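You operate a simulated robot arm through the tools that you are given. There is no shell and no other tool. Be economical: measure what you need, move in short steps, check, and stop when the job is done.

Carry out the task below with a simulated robot arm. There is one attempt and no reset: what you move stays moved.

TASK
Stack the film cassette that says "clear" from the top of the beige drawer chest on top of the film cassette marked "matt".
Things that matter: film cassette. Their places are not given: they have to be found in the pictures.

It is judged by the outcome, as a careful person would: the job done as asked, and still so three seconds after it is handed in. It fails if anything else is knocked over, pushed out of place, dropped, spilled or broken.

THE ROBOT
A 7-joint arm with a two-finger parallel gripper, fixed in place. Base frame: the origin is at the foot of the arm, x ahead of it, y to its left, z up; the work surface is at about z = 0. Lengths are in mm, angles in rad, forces in N, time in s.
With the tool pointing down near the work surface it reaches from about 240 to 620 mm from the base axis. Its first joint turns from -1.152 to 1.152 rad. Payload 2.6 kg.
Tool frame: the origin (TCP) lies between the finger pads and is the grasp point; the fingertips stand 30 mm ahead of it; z points along the fingers, y is the line along which they close. The gripper opens to 94 mm. The fingers are 28 mm wide and 10 mm thick; the gripper's body (50 by 96 mm) begins 55 mm behind the TCP.
Orientation is that of the tool frame in the base frame, as [roll, pitch, yaw] about the fixed x, y, z axes, in that order (R = Rz(yaw) Ry(pitch) Rx(roll)). With the fingers straight down and closing along the base's y, the tool's x points along the base's -x, its y along +y and its z along -z.

THE INTERFACE
- The arm moves only by the tool send_rows. Its arguments are lists of equal length, an entry for each row: "slide": the shift along the base's x, y, z in mm, a list of three; "angular": the turn, a rotation vector about the base's x, y, z in rad, a list of three. In form: {"slide": [[tx, ty, tz], ...], "angular": [[wx, wy, wz], ...]}. A call has 1 to 8 rows; each row is the pose to reach, as a shift and turn from the pose commanded when the call began. "grip" is the gripper command, from -1 (shut) to 1 (fully open), values between in proportion, set as the call begins (left out, the last holds). A row lasts 0.2 s, in which the tool goes at most 50 mm and 0.15 rad; a call with a longer step from one row to the next is refused whole, and so is a gripper value outside its range. A pose out of reach is approached as far as the arm can. The call stops where the force on the tool passes 40 N (or 10 N more than at its start, if that is more) or the arm is blocked; 0.2 s more then pass. The fingers move at their own pace (about 72 mm/s each) and stop on an object; they squeeze with about 22 N. The grip force told is the motor's: it shows also when the fingers shut on nothing. Time passes only in rows, and 0.2 s behind the last, so rows that repeat a pose let the fingers close. It gives the time, the measured TCP pose, the force on the tool (base axes), the opening and the grip force at its end, in the units of the frame above (readings bear some noise), and new pictures: "pictures" is both (left out), scene, wrist or none.
- Cameras (640 x 400 px; columns grow to the right, rows downward): "scene" is fixed at [31.5, 440.6, 551.7]; the picture's right is [-0.73, -0.68, 0.00], its down [-0.51, 0.55, -0.66] and it looks along [0.45, -0.49, -0.75] (base axes); focal length 319 px, centre (320, 200). "wrist" rides on the gripper at [-37, 0, -58] in the tool frame; the picture's right is [0.00, -1.00, 0.00], its down [0.97, 0.00, -0.24] and it looks along [0.24, 0.00, 0.97] (tool axes); focal length 218 px, centre (320, 200).
- measure_at(camera, pixels): for up to 12 pixels [column, row] of the newest picture of that camera ("zoom" is the newest enlarged one), the place [x, y, z] in the base frame of the surface seen there, good to about 3 mm, but the place of the scene camera against the robot may be out by one fixed shift of up to 12 mm in any direction. No time passes.
- enlarge(camera, box): a new picture of the part [left, top, right, bottom] of that camera's present view, enlarged. No time passes.
- sign_off(): hands the job in; it is judged then, once.

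Work in short steps. Measure before you move; look again where a grasp or a placing could have gone wrong, and mend it. You have 60 turns and 120 pictures in all, the two below and enlarged ones among them. Open the gripper and draw the arm clear of the work before you hand the job in, unless the task says otherwise; then end with one line.

The tools are called as a command line: name --argument value ..., lists and objects as JSON in quotes. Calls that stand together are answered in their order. send_rows: Moves the arm, as the interface text tells. Its arguments: {"type":"object","properties":{"slide":{"type":"array"},"angular":{"type":"array"},"grip":{"type":"number"},"pictures":{"type":"string","enum":["both","scene","wrist","none"]}},"required":["slide","angular"]} The other tools are called the same way: measure_at (camera, pixels) gives the place of the surface under pixels of a picture; enlarge (camera, box) takes an enlarged picture of a part of a camera's view; sign_off () hands the job in.

At the start:

```text
time_s: 0.0
tcp_pos: [269.0, 196.0, 255.0]
orientation: [-3.141, 0.0, -3.142]
wrist_force: [-0.1, 0.3, -0.3]
grip_width: 94.0
gripper_force: 0.0
```

scene: 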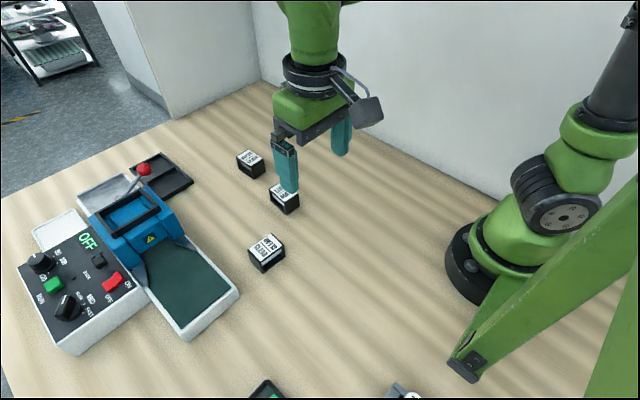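
wrist: 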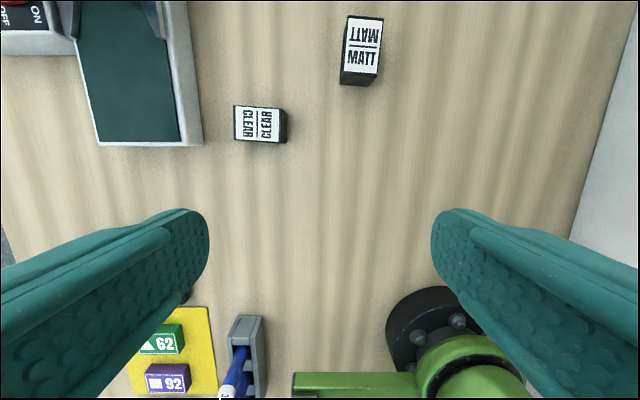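

The wrist shows a CLEAR and a MATT on the table; the scene shows three cassettes. No drawer chest is visible yet, so I look closer.

enlarge --camera "scene" --box '[210, 130, 330, 290]'

enlarge --camera "scene" --box '[200, 340, 480, 400]'

measure_at --camera "wrist" --pixels '[[258, 124], [361, 45], [160, 340], [245, 350], [300, 300]]'

measure_at --camera "scene" --pixels '[[250, 157], [284, 192], [266, 245], [268, 390], [400, 390]]'

```text
2.50 times, centred on (270, 210) of scene
```

zoom: 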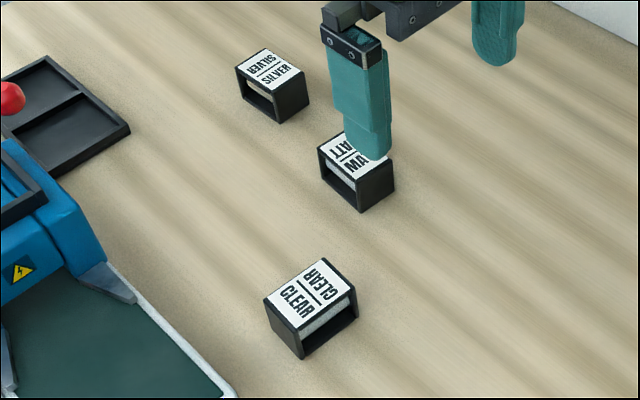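

```text
2.29 times, centred on (340, 370) of scene
```

zoom: 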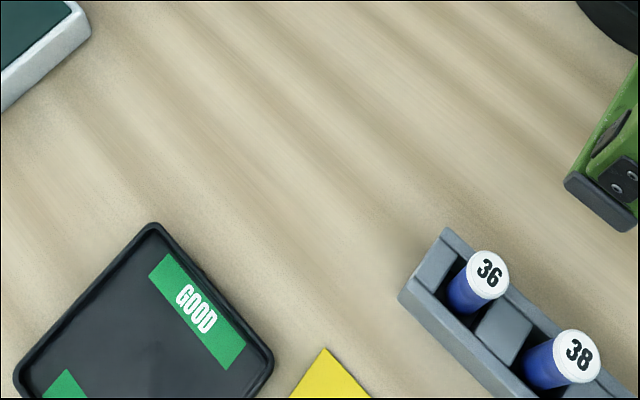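

```text
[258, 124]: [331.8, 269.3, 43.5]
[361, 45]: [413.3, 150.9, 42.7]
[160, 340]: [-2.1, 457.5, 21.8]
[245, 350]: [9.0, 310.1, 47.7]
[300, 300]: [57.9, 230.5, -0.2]
```

```text
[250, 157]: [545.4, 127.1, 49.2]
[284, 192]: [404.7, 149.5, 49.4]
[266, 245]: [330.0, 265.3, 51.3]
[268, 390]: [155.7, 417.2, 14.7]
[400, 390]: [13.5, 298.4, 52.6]
```

The CLEAR on the table isn't on a chest, so a chest must be out of view. I check where the walls are and raise the arm for a wider look.

measure_at --camera "scene" --pixels '[[450, 150], [230, 60], [430, 170], [120, 60]]'

send_rows --slide '[[20, 0, 40], [40, 0, 80], [60, 0, 120], [60, 0, 150], [60, 0, 150]]' --angular '[[0, 0, 0], [0, 0, 0], [0, 0, 0], [0, 0, 0], [0, 0, 0]]'

```text
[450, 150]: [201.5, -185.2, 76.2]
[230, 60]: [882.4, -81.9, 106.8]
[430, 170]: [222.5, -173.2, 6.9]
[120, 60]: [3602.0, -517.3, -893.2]
```

```text
time_s: 1.2
tcp_pos: [327.5, 195.6, 403.3]
orientation: [3.141, 0.0, -3.141]
wrist_force: [-0.1, 0.3, 0.6]
grip_width: 93.9
gripper_force: 0.0
```

scene: 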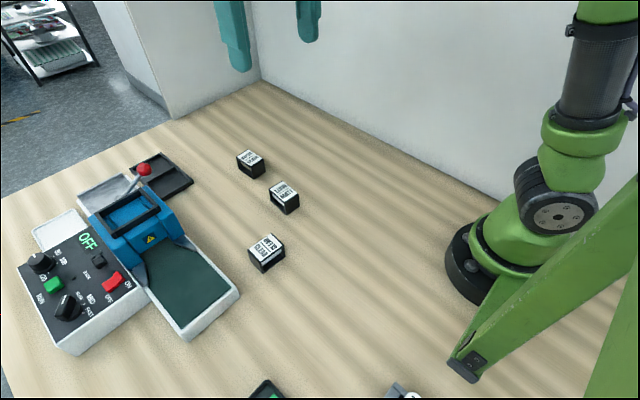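
wrist: 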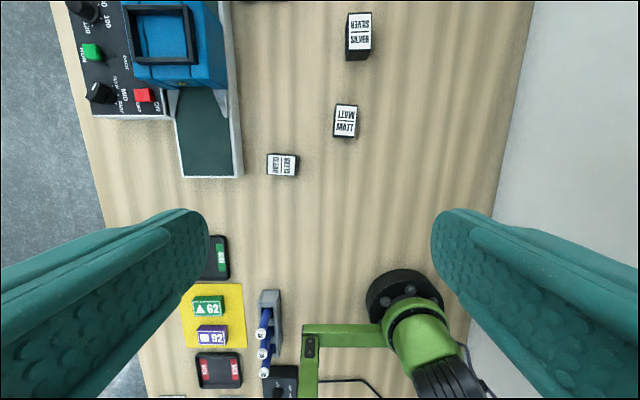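

No chest in sight so far; the fingers hide part of the left of the table. I turn the tool by yaw and look at hidden parts.

send_rows --slide '[[0, 0, 0], [0, 0, 0], [0, 0, 0], [0, 0, 0], [0, 0, 0], [0, 0, 0], [0, 0, 0], [0, 0, 0]]' --angular '[[0, 0, 0.15], [0, 0, 0.3], [0, 0, 0.45], [0, 0, 0.6], [0, 0, 0.75], [0, 0, 0.9], [0, 0, 1.05], [0, 0, 1.2]]' --pictures "wrist"

```text
time_s: 3.0
tcp_pos: [328.7, 196.0, 404.1]
orientation: [-3.141, 0.001, -1.939]
wrist_force: [0.0, -0.4, 0.5]
grip_width: 94.1
gripper_force: 0.1
```

wrist: 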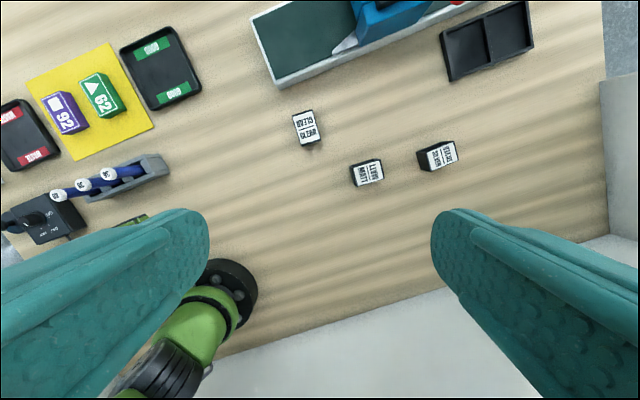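

All of the table within reach is now visible, with one CLEAR and no chest. I look at the remaining area behind the robot (-x) by tilting.

send_rows --slide '[[0, 0, 0], [0, 0, 0], [0, 0, 0], [0, 0, 0], [0, 0, 0], [0, 0, 0]]' --angular '[[0, 0.14, 0], [0, 0.28, 0], [0, 0.42, 0], [0, 0.56, 0], [0, 0.7, 0], [0, 0.7, 0]]' --pictures "wrist"

```text
time_s: 4.4
tcp_pos: [296.3, 183.8, 382.3]
orientation: [2.675, -0.151, -1.916]
wrist_force: [0.2, -0.6, 0.0]
grip_width: 94.3
gripper_force: 0.0
out of reach, approached as far as the arm can: row 3, 4, 5, 6
```

wrist: 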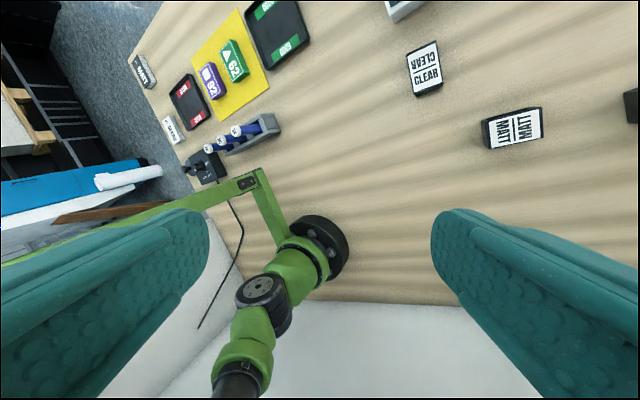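

No chest here either; I check the small items at (143,70) and (172,130), and the objects on the left.

enlarge --camera "wrist" --box '[0, 20, 240, 200]'

enlarge --camera "scene" --box '[0, 0, 240, 150]'

enlarge --camera "scene" --box '[0, 130, 240, 280]'

```text
2.22 times, centred on (120, 110) of wrist
```

zoom: 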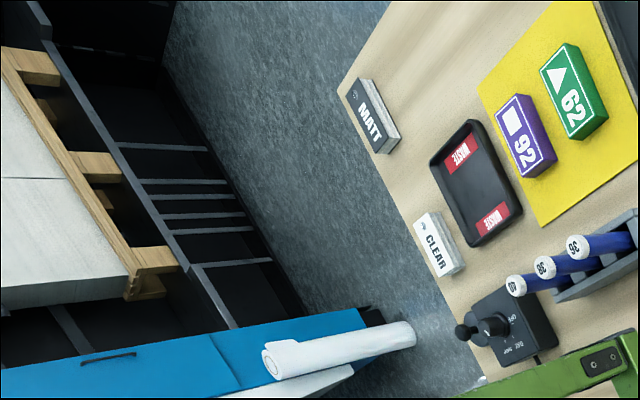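

```text
2.67 times, centred on (120, 75) of scene
```

zoom: 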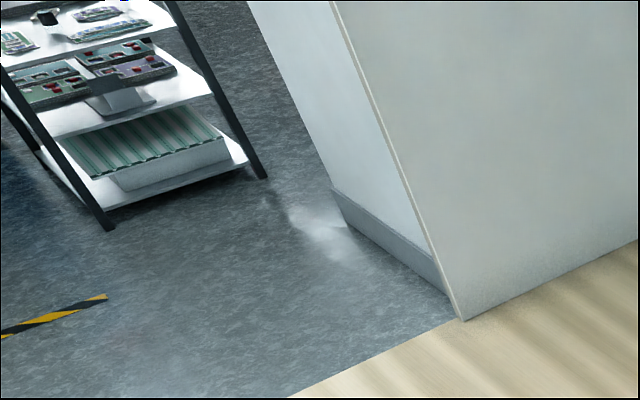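

```text
2.67 times, centred on (120, 205) of scene
```

zoom: 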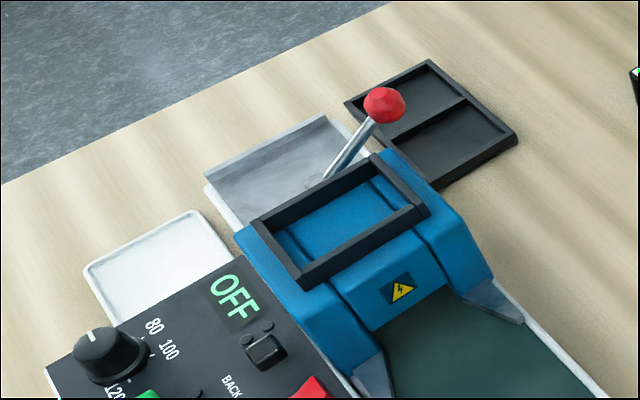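

The MATT/CLEAR boxes at the back are a different sort of item, behind the robot and out of reach. No drawer chest exists in view; the only film cassette that says CLEAR is the one at (332,269). I level the tool again and will look closely at it.

send_rows --slide '[[0, 0, 0], [0, 0, 0], [0, 0, 0], [0, 0, 0], [0, 0, 0], [0, 0, 0]]' --angular '[[0, -0.14, 0], [0, -0.28, 0], [0, -0.42, 0], [0, -0.56, 0], [0, -0.7, 0], [0, -0.7, 0]]' --pictures "none"

measure_at --camera "wrist" --pixels '[[145, 70], [172, 128], [407, 54], [437, 41], [441, 80], [415, 93], [482, 120], [542, 108], [543, 138], [489, 149]]'

```text
time_s: 5.8
tcp_pos: [296.0, 183.8, 382.1]
orientation: [-2.953, 0.103, -1.933]
wrist_force: [0.7, -0.3, 0.2]
grip_width: 94.0
gripper_force: 0.0
```

```text
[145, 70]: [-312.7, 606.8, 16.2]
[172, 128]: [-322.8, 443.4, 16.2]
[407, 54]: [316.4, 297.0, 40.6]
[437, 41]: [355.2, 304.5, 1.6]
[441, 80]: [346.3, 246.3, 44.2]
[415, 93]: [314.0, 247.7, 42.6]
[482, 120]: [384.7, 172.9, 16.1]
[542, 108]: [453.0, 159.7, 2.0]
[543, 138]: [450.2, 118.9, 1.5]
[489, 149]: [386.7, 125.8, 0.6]
```

Tool needs +0.215 rad about y to be level, then +0.362 about z so the fingers close along x. I do that while descending over the CLEAR.

send_rows --slide '[[10, 25, -35], [20, 50, -70], [35, 85, -105], [35, 85, -105]]' --angular '[[0, 0.11, 0], [0, 0.215, 0], [0, 0.215, 0], [0, 0.215, 0]]' --pictures "none"

send_rows --slide '[[0, 0, -20], [0, 0, -40], [0, 0, -60], [0, 0, -60]]' --angular '[[0, 0, 0.12], [0, 0, 0.24], [0, 0, 0.362], [0, 0, 0.362]]'

```text
refused: row 3 steps farther than a row can; nothing moved
```

```text
time_s: 6.8
tcp_pos: [296.8, 183.1, 322.5]
orientation: [-2.954, 0.105, -1.567]
wrist_force: [-0.5, 0.3, -0.8]
grip_width: 93.8
gripper_force: 0.0
```

scene: 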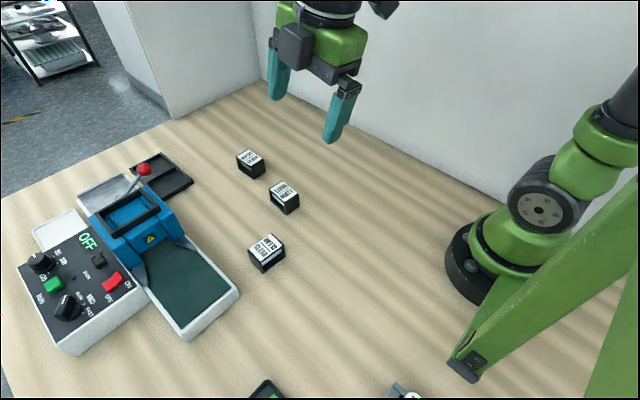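
wrist: 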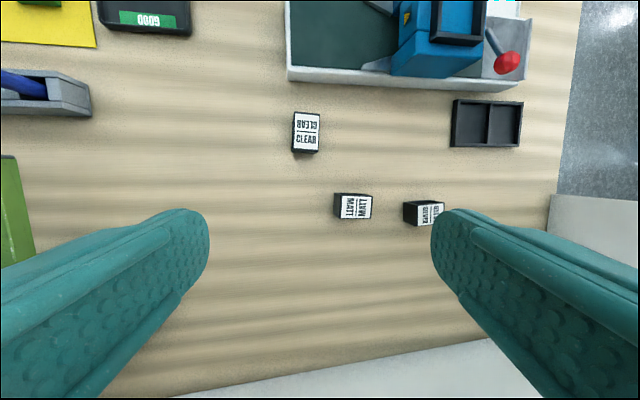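

Only the yaw turned; tilt correction is now (-0.076, 0.201, 0). Then on to above the CLEAR.

send_rows --slide '[[12, 25, -25], [24, 50, -50], [34, 75, -75], [34, 88, -90], [34, 88, -90]]' --angular '[[-0.038, 0.1, 0], [-0.076, 0.201, 0], [-0.076, 0.201, 0], [-0.076, 0.201, 0], [-0.076, 0.201, 0]]'

```text
time_s: 8.0
tcp_pos: [330.7, 273.1, 230.4]
orientation: [3.129, 0.023, -1.583]
wrist_force: [-0.1, 0.0, -0.4]
grip_width: 94.0
gripper_force: 0.0
```

scene: 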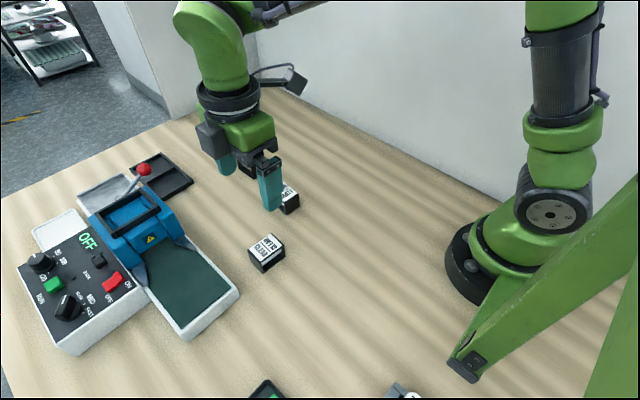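
wrist: 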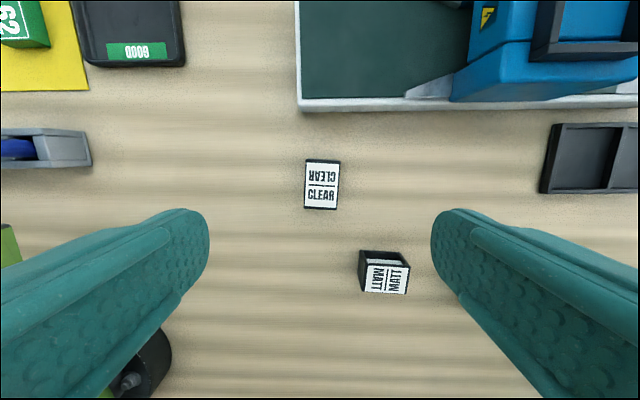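

CLEAR is at (322,184) in the wrist picture. I trim the small tilt and measure corners of the two cassettes.

measure_at --camera "wrist" --pixels '[[309, 162], [337, 162], [307, 206], [336, 206], [322, 184], [369, 267], [408, 268], [367, 289], [404, 291], [387, 278], [384, 262]]'

enlarge --camera "wrist" --box '[280, 150, 440, 300]'

enlarge --camera "scene" --box '[230, 170, 320, 280]'

```text
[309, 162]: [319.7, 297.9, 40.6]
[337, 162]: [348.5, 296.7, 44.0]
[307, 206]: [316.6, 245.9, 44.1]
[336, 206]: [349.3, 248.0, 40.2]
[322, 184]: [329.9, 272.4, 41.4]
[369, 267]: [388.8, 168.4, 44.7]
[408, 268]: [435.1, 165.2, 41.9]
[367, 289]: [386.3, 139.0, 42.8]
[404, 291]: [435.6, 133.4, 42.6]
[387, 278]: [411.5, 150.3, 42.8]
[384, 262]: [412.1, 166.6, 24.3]
```

```text
2.67 times, centred on (360, 225) of wrist
```

zoom: 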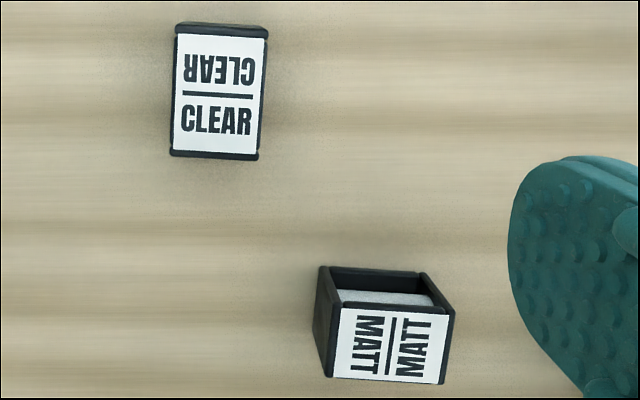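

```text
3.64 times, centred on (275, 225) of scene
```

zoom: 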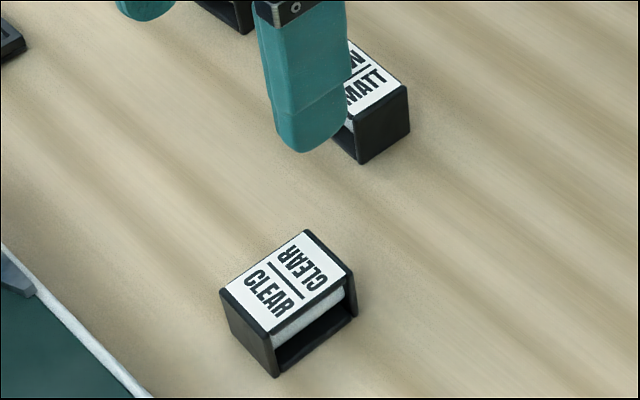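

The cassettes have solid end plates at the long ends and open long sides, so I'll grip the ends: closing along y for CLEAR (its long axis is about -0.07 rad off y), MATT lies with its long axis at about -0.09 rad from x. I trim tilt and turn back.

send_rows --slide '[[0, 0, 0]]' --angular '[[-0.023, -0.0126, 0]]' --pictures "none"

send_rows --slide '[[0, 0, 0], [0, 0, 0], [0, 0, 0], [0, 0, 0], [0, 0, 0], [0, 0, 0], [0, 0, 0], [0, 0, 0]]' --angular '[[0, 0, -0.145], [0, 0, -0.29], [0, 0, -0.435], [0, 0, -0.58], [0, 0, -0.725], [0, 0, -0.87], [0, 0, -1.015], [0, 0, -1.16]]' --pictures "none"

send_rows --slide '[[0, 0, 0], [0, 0, 0], [0, 0, 0], [0, 0, 0], [0, 0, 0]]' --angular '[[0, 0, -0.12], [0, 0, -0.24], [0, 0, -0.36], [0, 0, -0.471], [0, 0, -0.471]]' --pictures "wrist"

```text
time_s: 8.4
tcp_pos: [331.1, 271.1, 230.4]
orientation: [3.141, 0.003, -1.582]
wrist_force: [-0.2, 0.0, -0.6]
grip_width: 94.1
gripper_force: 0.0
```

```text
time_s: 10.2
tcp_pos: [330.9, 272.5, 232.0]
orientation: [3.14, 0.001, -2.743]
wrist_force: [-0.8, 0.1, 0.2]
grip_width: 94.1
gripper_force: 0.1
```

```text
time_s: 11.4
tcp_pos: [331.4, 272.8, 231.4]
orientation: [3.14, 0.002, 3.068]
wrist_force: [-0.5, -0.5, 0.4]
grip_width: 93.9
gripper_force: 0.1
```

wrist: 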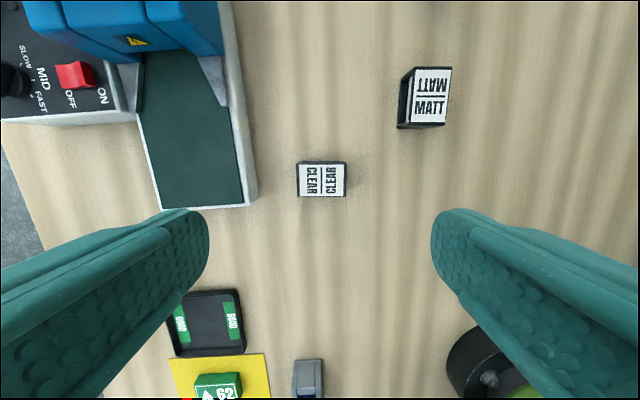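

CLEAR at (321,179) now looks square to the gripper. Measure it and MATT again.

enlarge --camera "wrist" --box '[280, 60, 460, 210]'

measure_at --camera "wrist" --pixels '[[300, 165], [343, 164], [300, 194], [343, 194], [321, 179], [415, 70], [448, 70], [414, 122], [443, 121], [430, 96], [255, 185], [248, 180]]'

```text
2.67 times, centred on (370, 135) of wrist
```

zoom: 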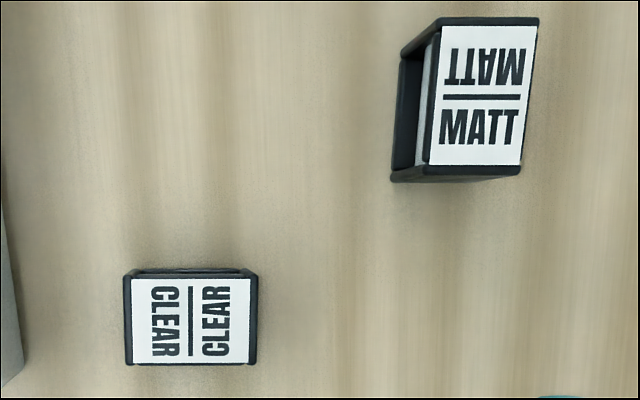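

```text
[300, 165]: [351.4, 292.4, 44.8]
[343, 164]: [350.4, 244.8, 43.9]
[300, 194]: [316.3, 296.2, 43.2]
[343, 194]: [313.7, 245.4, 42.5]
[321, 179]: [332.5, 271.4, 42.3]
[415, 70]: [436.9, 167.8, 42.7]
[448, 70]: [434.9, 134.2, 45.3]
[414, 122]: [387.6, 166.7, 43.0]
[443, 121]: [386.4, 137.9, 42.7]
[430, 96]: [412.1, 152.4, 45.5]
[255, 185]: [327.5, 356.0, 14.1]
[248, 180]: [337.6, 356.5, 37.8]
```

CLEAR centre ≈ (332.5, 271), top 43; MATT centre ≈ (411.5, 151.5). Descend to z ≈ 36 with open fingers.

send_rows --slide '[[1, -1, -45], [1, -1.5, -90], [1, -1.5, -130], [1, -1.5, -160], [1, -1.5, -180], [1, -1.5, -195], [1, -1.5, -195]]' --angular '[[0, 0, 0], [0, 0, 0], [0, 0, 0], [0, 0, 0], [0, 0, 0], [0, 0, 0], [0, 0, 0]]'

```text
time_s: 13.0
tcp_pos: [332.2, 270.3, 35.8]
orientation: [-3.141, 0.001, 3.071]
wrist_force: [-0.2, 0.1, -0.6]
grip_width: 93.7
gripper_force: 0.0
```

scene: 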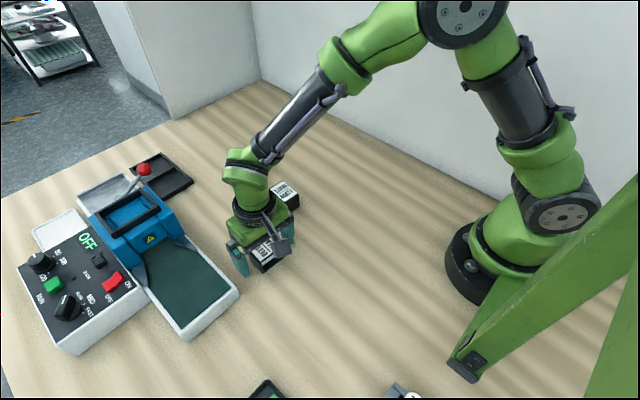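
wrist: 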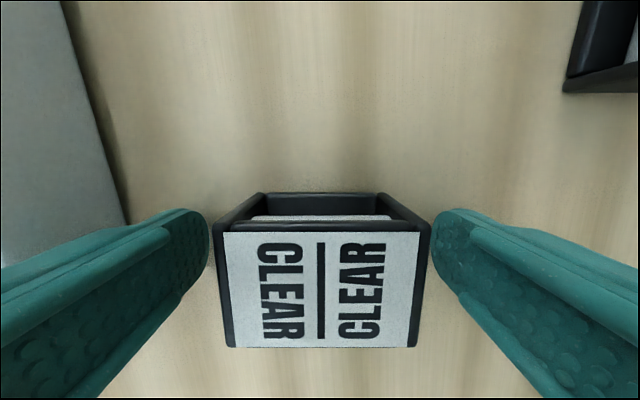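

The cassette sits squarely between the fingers. Close, then lift.

send_rows --slide '[[0, 0, 0], [0, 0, 0], [0, 0, 0], [0, 0, 0]]' --angular '[[0, 0, 0], [0, 0, 0], [0, 0, 0], [0, 0, 0]]' --grip -1 --pictures "none"

send_rows --slide '[[0, 0, 20], [0, 0, 50], [0, 0, 90], [0, 0, 120], [0, 0, 120]]' --angular '[[0, 0, 0], [0, 0, 0], [0, 0, 0], [0, 0, 0], [0, 0, 0]]'

```text
time_s: 14.0
tcp_pos: [332.9, 269.7, 37.0]
orientation: [-3.142, 0.001, 3.069]
wrist_force: [0.6, 0.4, 0.5]
grip_width: 61.9
gripper_force: 22.5
```

```text
time_s: 15.2
tcp_pos: [331.3, 269.4, 157.4]
orientation: [3.139, 0.002, 3.07]
wrist_force: [-0.1, 0.2, -1.0]
grip_width: 61.9
gripper_force: 22.4
```

scene: 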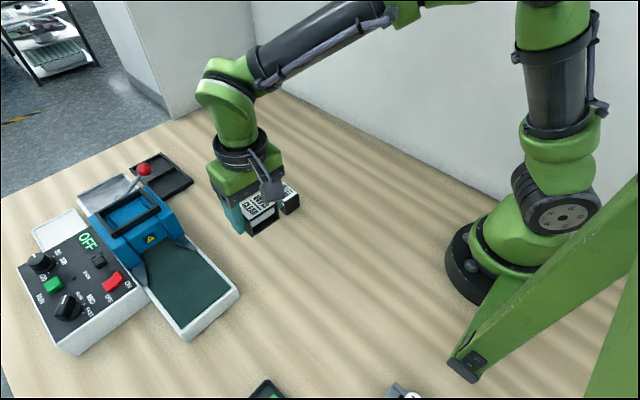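
wrist: 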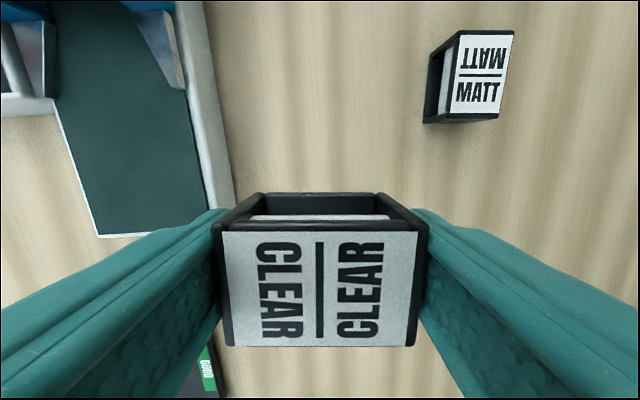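

Held (61.9 mm). Measure the held label against the TCP, and MATT again from here.

measure_at --camera "wrist" --pixels '[[228, 236], [414, 236], [236, 342], [408, 342], [320, 236], [320, 344], [459, 36], [510, 36], [452, 114], [496, 112], [483, 75]]'

enlarge --camera "wrist" --box '[410, 20, 530, 130]'

```text
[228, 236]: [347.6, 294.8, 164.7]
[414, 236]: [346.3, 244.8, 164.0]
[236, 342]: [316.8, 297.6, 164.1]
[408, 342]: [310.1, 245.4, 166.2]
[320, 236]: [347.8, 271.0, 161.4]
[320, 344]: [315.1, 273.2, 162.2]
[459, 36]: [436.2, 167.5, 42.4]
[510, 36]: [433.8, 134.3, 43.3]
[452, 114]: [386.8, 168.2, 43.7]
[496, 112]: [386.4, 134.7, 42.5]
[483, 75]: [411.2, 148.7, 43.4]
```

```text
3.64 times, centred on (470, 75) of wrist
```

zoom: 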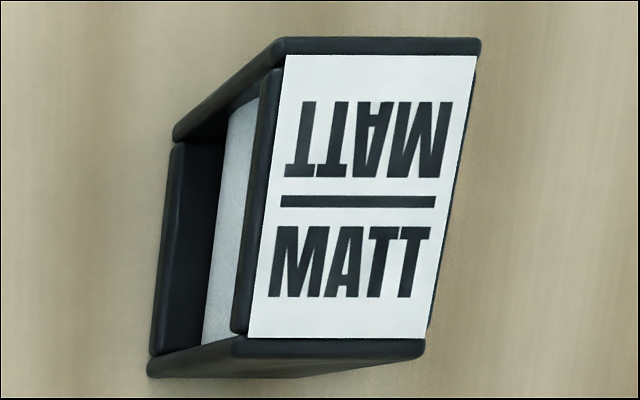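

MATT centre ≈ (411, 151.4), its long axis at about -0.08 rad; turn needed ≈ +1.566. Move over and turn.

send_rows --slide '[[10, -15, 0], [20, -30, 0], [30, -45, 0], [40, -60, 0], [50, -75, 0], [60, -90, 0], [70, -105, 0], [79, -118.5, 0]]' --angular '[[0, 0, 0.14], [0, 0, 0.28], [0, 0, 0.42], [0, 0, 0.56], [0, 0, 0.7], [0, 0, 0.84], [0, 0, 0.98], [0, 0, 1.12]]' --pictures "none"

send_rows --slide '[[0, 0, 0], [0, 0, 0], [0, 0, 0], [0, 0, 0], [0, 0, 0]]' --angular '[[0, 0, 0.12], [0, 0, 0.24], [0, 0, 0.36], [0, 0, 0.446], [0, 0, 0.446]]'

```text
time_s: 17.0
tcp_pos: [410.3, 152.6, 156.1]
orientation: [3.139, 0.002, -2.088]
wrist_force: [-1.2, 0.8, -1.1]
grip_width: 61.9
gripper_force: 21.8
```

```text
time_s: 18.2
tcp_pos: [410.0, 151.1, 156.4]
orientation: [3.14, 0.001, -1.646]
wrist_force: [-0.8, 0.5, -1.1]
grip_width: 62.0
gripper_force: 22.1
```

scene: 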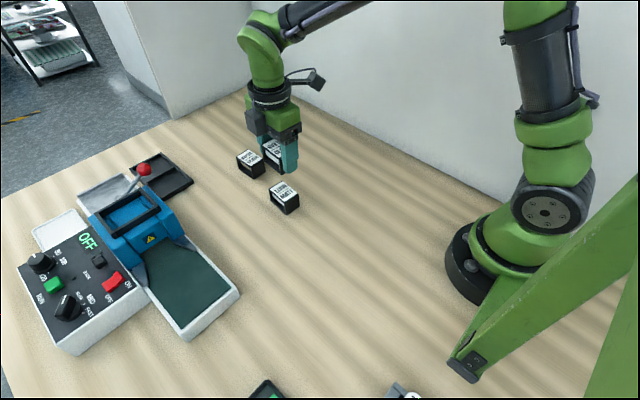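
wrist: 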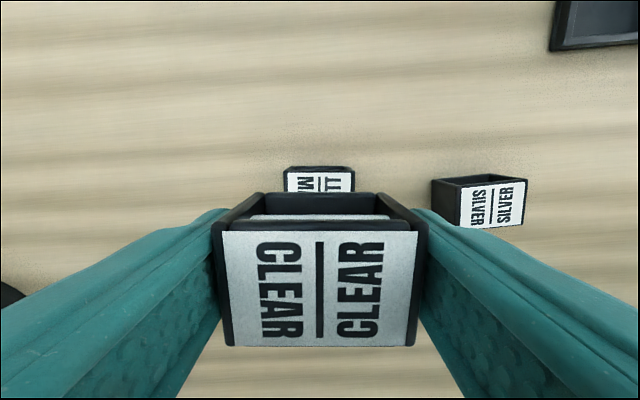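

Aligned over MATT (its columns 284–355 centre on the held one's). Descend to just above contact.

send_rows --slide '[[0.5, 0, -30], [0.5, 0, -55], [0.5, 0, -66], [0.5, 0, -71], [0.5, 0, -71]]' --angular '[[0, 0, 0], [0, 0, 0], [0, 0, 0], [0, 0, 0], [0, 0, 0]]'

enlarge --camera "scene" --box '[220, 120, 340, 230]'

```text
time_s: 19.4
tcp_pos: [410.1, 152.6, 85.8]
orientation: [3.141, 0.002, -1.648]
wrist_force: [0.7, 1.3, -2.0]
grip_width: 62.0
gripper_force: 22.0
```

scene: 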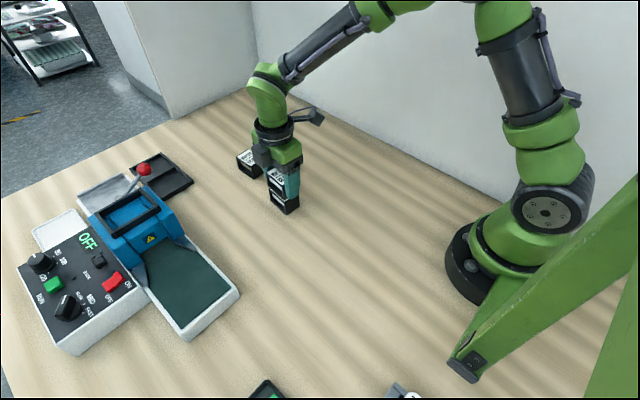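
wrist: 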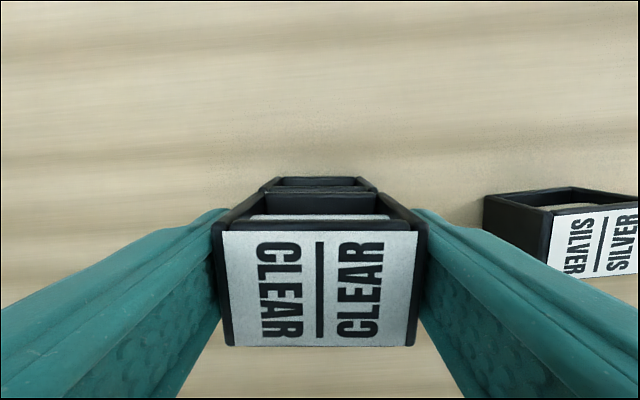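

```text
3.64 times, centred on (280, 175) of scene
```

zoom: 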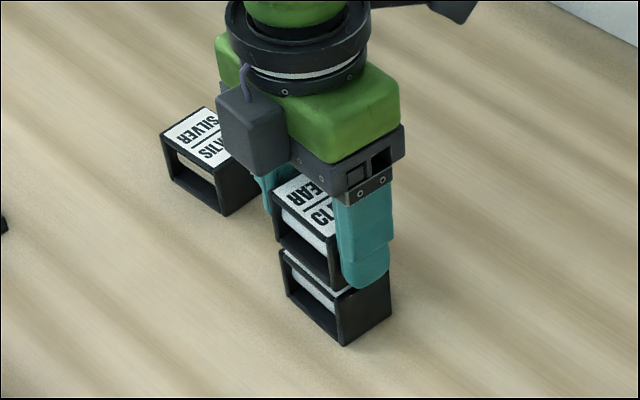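

Well aligned with a few mm gap. Lower gently until contact.

send_rows --slide '[[0, 0, -1.5], [0, 0, -3], [0, 0, -4], [0, 0, -4]]' --angular '[[0, 0, 0], [0, 0, 0], [0, 0, 0], [0, 0, 0]]' --pictures "none"

send_rows --slide '[[0, 0, -0.7], [0, 0, -1.4], [0, 0, -1.4]]' --angular '[[0, 0, 0], [0, 0, 0], [0, 0, 0]]' --pictures "wrist"

enlarge --camera "scene" --box '[240, 150, 320, 220]'

```text
time_s: 20.4
tcp_pos: [410.6, 152.5, 81.6]
orientation: [3.14, 0.001, -1.649]
wrist_force: [0.3, -0.5, -1.1]
grip_width: 62.2
gripper_force: 21.6
```

```text
time_s: 21.2
tcp_pos: [412.5, 151.8, 79.5]
orientation: [3.141, 0.002, -1.647]
wrist_force: [-0.3, 0.0, -2.2]
grip_width: 62.0
gripper_force: 21.6
```

wrist: 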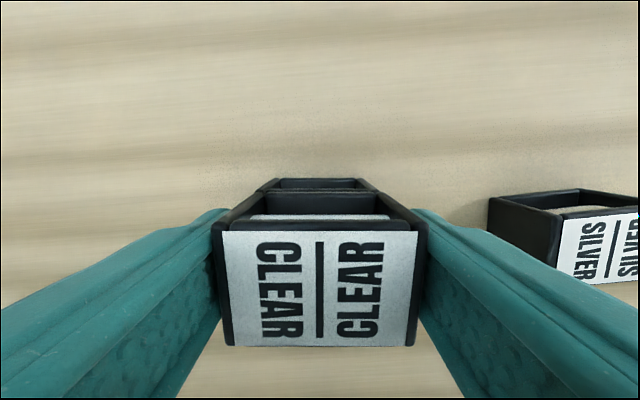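

```text
5.71 times, centred on (280, 185) of scene
```

zoom: 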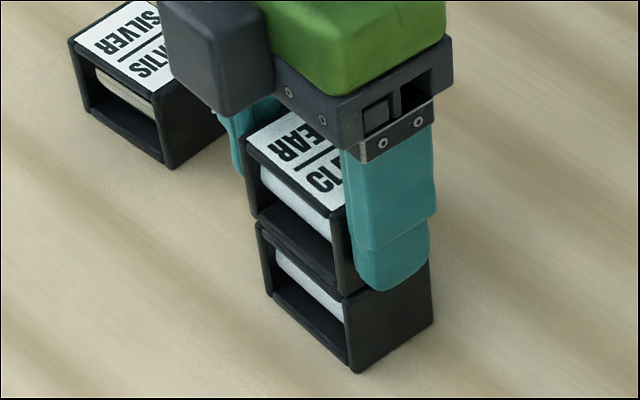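

No contact yet. Continue in small steps.

send_rows --slide '[[0, 0, -0.6], [0, 0, -1.2], [0, 0, -1.2]]' --angular '[[0, 0, 0], [0, 0, 0], [0, 0, 0]]' --pictures "none"

```text
time_s: 22.0
tcp_pos: [411.3, 152.6, 78.5]
orientation: [3.14, 0.003, -1.647]
wrist_force: [-0.2, 0.4, -0.4]
grip_width: 61.9
gripper_force: 22.1
```

send_rows --slide '[[0, 0, -0.5], [0, 0, -1], [0, 0, -1]]' --angular '[[0, 0, 0], [0, 0, 0], [0, 0, 0]]' --pictures "none"

```text
time_s: 22.8
tcp_pos: [411.2, 152.0, 77.9]
orientation: [3.141, 0.001, -1.648]
wrist_force: [0.9, 0.6, 0.3]
grip_width: 61.7
gripper_force: 22.4
```

send_rows --slide '[[0, 0, -0.5], [0, 0, -1], [0, 0, -1]]' --angular '[[0, 0, 0], [0, 0, 0], [0, 0, 0]]' --pictures "none"

```text
time_s: 23.6
tcp_pos: [411.5, 152.4, 78.6]
orientation: [-3.141, 0.003, -1.648]
wrist_force: [-4.9, -2.1, 16.2]
grip_width: 61.9
gripper_force: 22.1
```

Contact (16 N up). Ease by 0.8 mm, then open part way.

send_rows --slide '[[0, 0, 0.8], [0, 0, 0.8]]' --angular '[[0, 0, 0], [0, 0, 0]]' --pictures "none"

send_rows --slide '[[0, 0, 0], [0, 0, 0], [0, 0, 0]]' --angular '[[0, 0, 0], [0, 0, 0], [0, 0, 0]]' --grip 0.8

```text
time_s: 24.2
tcp_pos: [412.3, 152.5, 78.4]
orientation: [-3.14, 0.002, -1.646]
wrist_force: [2.0, 1.4, 9.7]
grip_width: 62.2
gripper_force: 22.5
```

```text
time_s: 25.0
tcp_pos: [411.9, 151.7, 79.1]
orientation: [3.14, 0.001, -1.648]
wrist_force: [0.3, 0.5, -0.6]
grip_width: 84.7
gripper_force: 0.0
```

scene: 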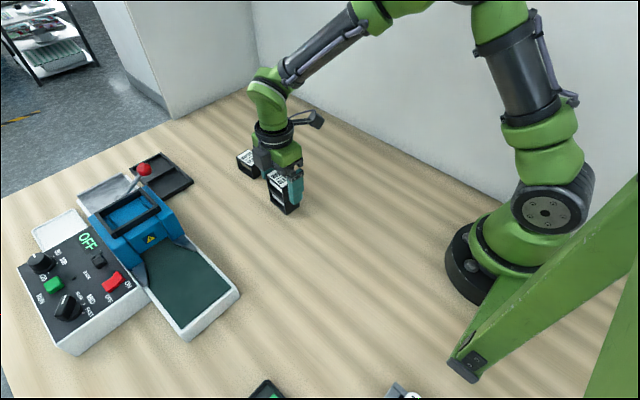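
wrist: 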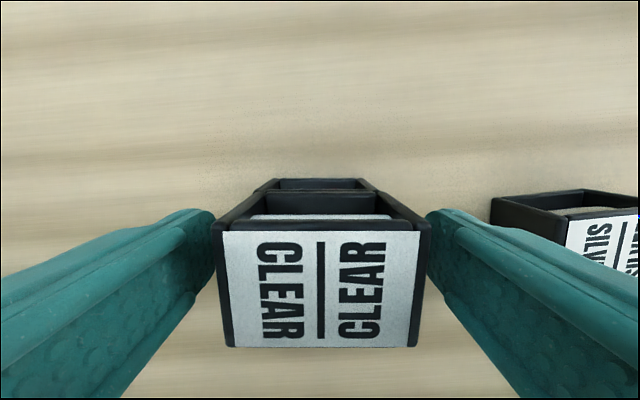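

Released and stable. Rise straight up and draw clear.

send_rows --slide '[[0, 0, 20], [0, 0, 50], [0, 0, 90], [0, 0, 130], [-30, 20, 150], [-60, 40, 160], [-60, 40, 160]]' --angular '[[0, 0, 0], [0, 0, 0], [0, 0, 0], [0, 0, 0], [0, 0, 0], [0, 0, 0], [0, 0, 0]]'

enlarge --camera "scene" --box '[220, 120, 340, 230]'

```text
time_s: 26.6
tcp_pos: [351.6, 191.5, 238.0]
orientation: [3.141, 0.001, -1.648]
wrist_force: [0.1, 0.1, -0.4]
grip_width: 84.6
gripper_force: 0.1
```

scene: 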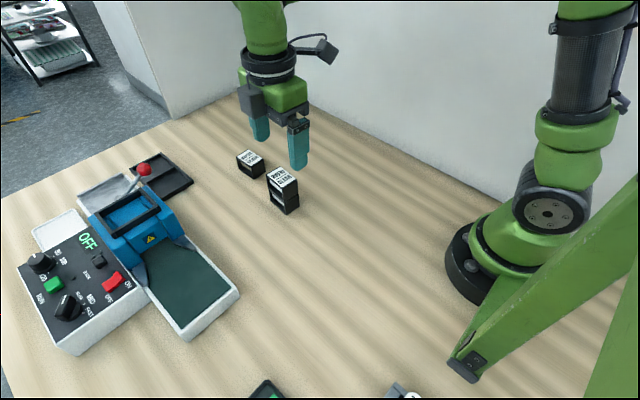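
wrist: 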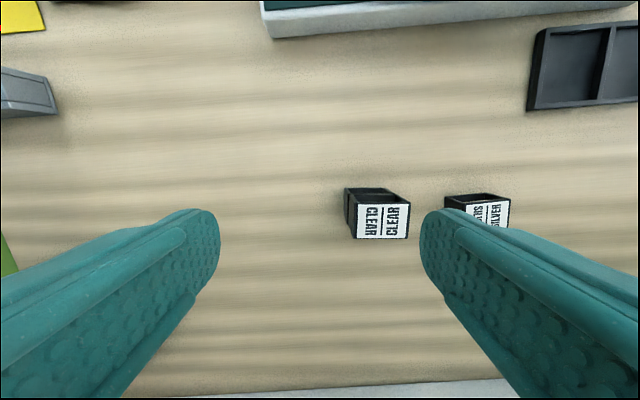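

```text
3.64 times, centred on (280, 175) of scene
```

zoom: 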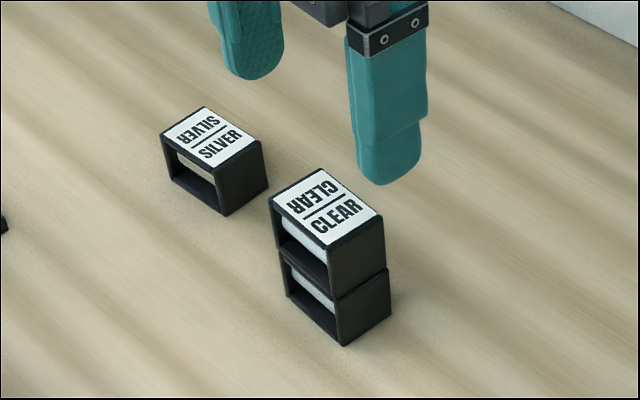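

The CLEAR cassette sits squarely on the MATT one and the arm is clear of it. Handing in.

sign_off

```text
The job is handed in.
```

The "clear" film cassette is now stacked on the "matt" one and nothing else was moved, but I found no beige drawer chest: the only "clear" film cassette I could see was standing on the work surface, so I used that one.
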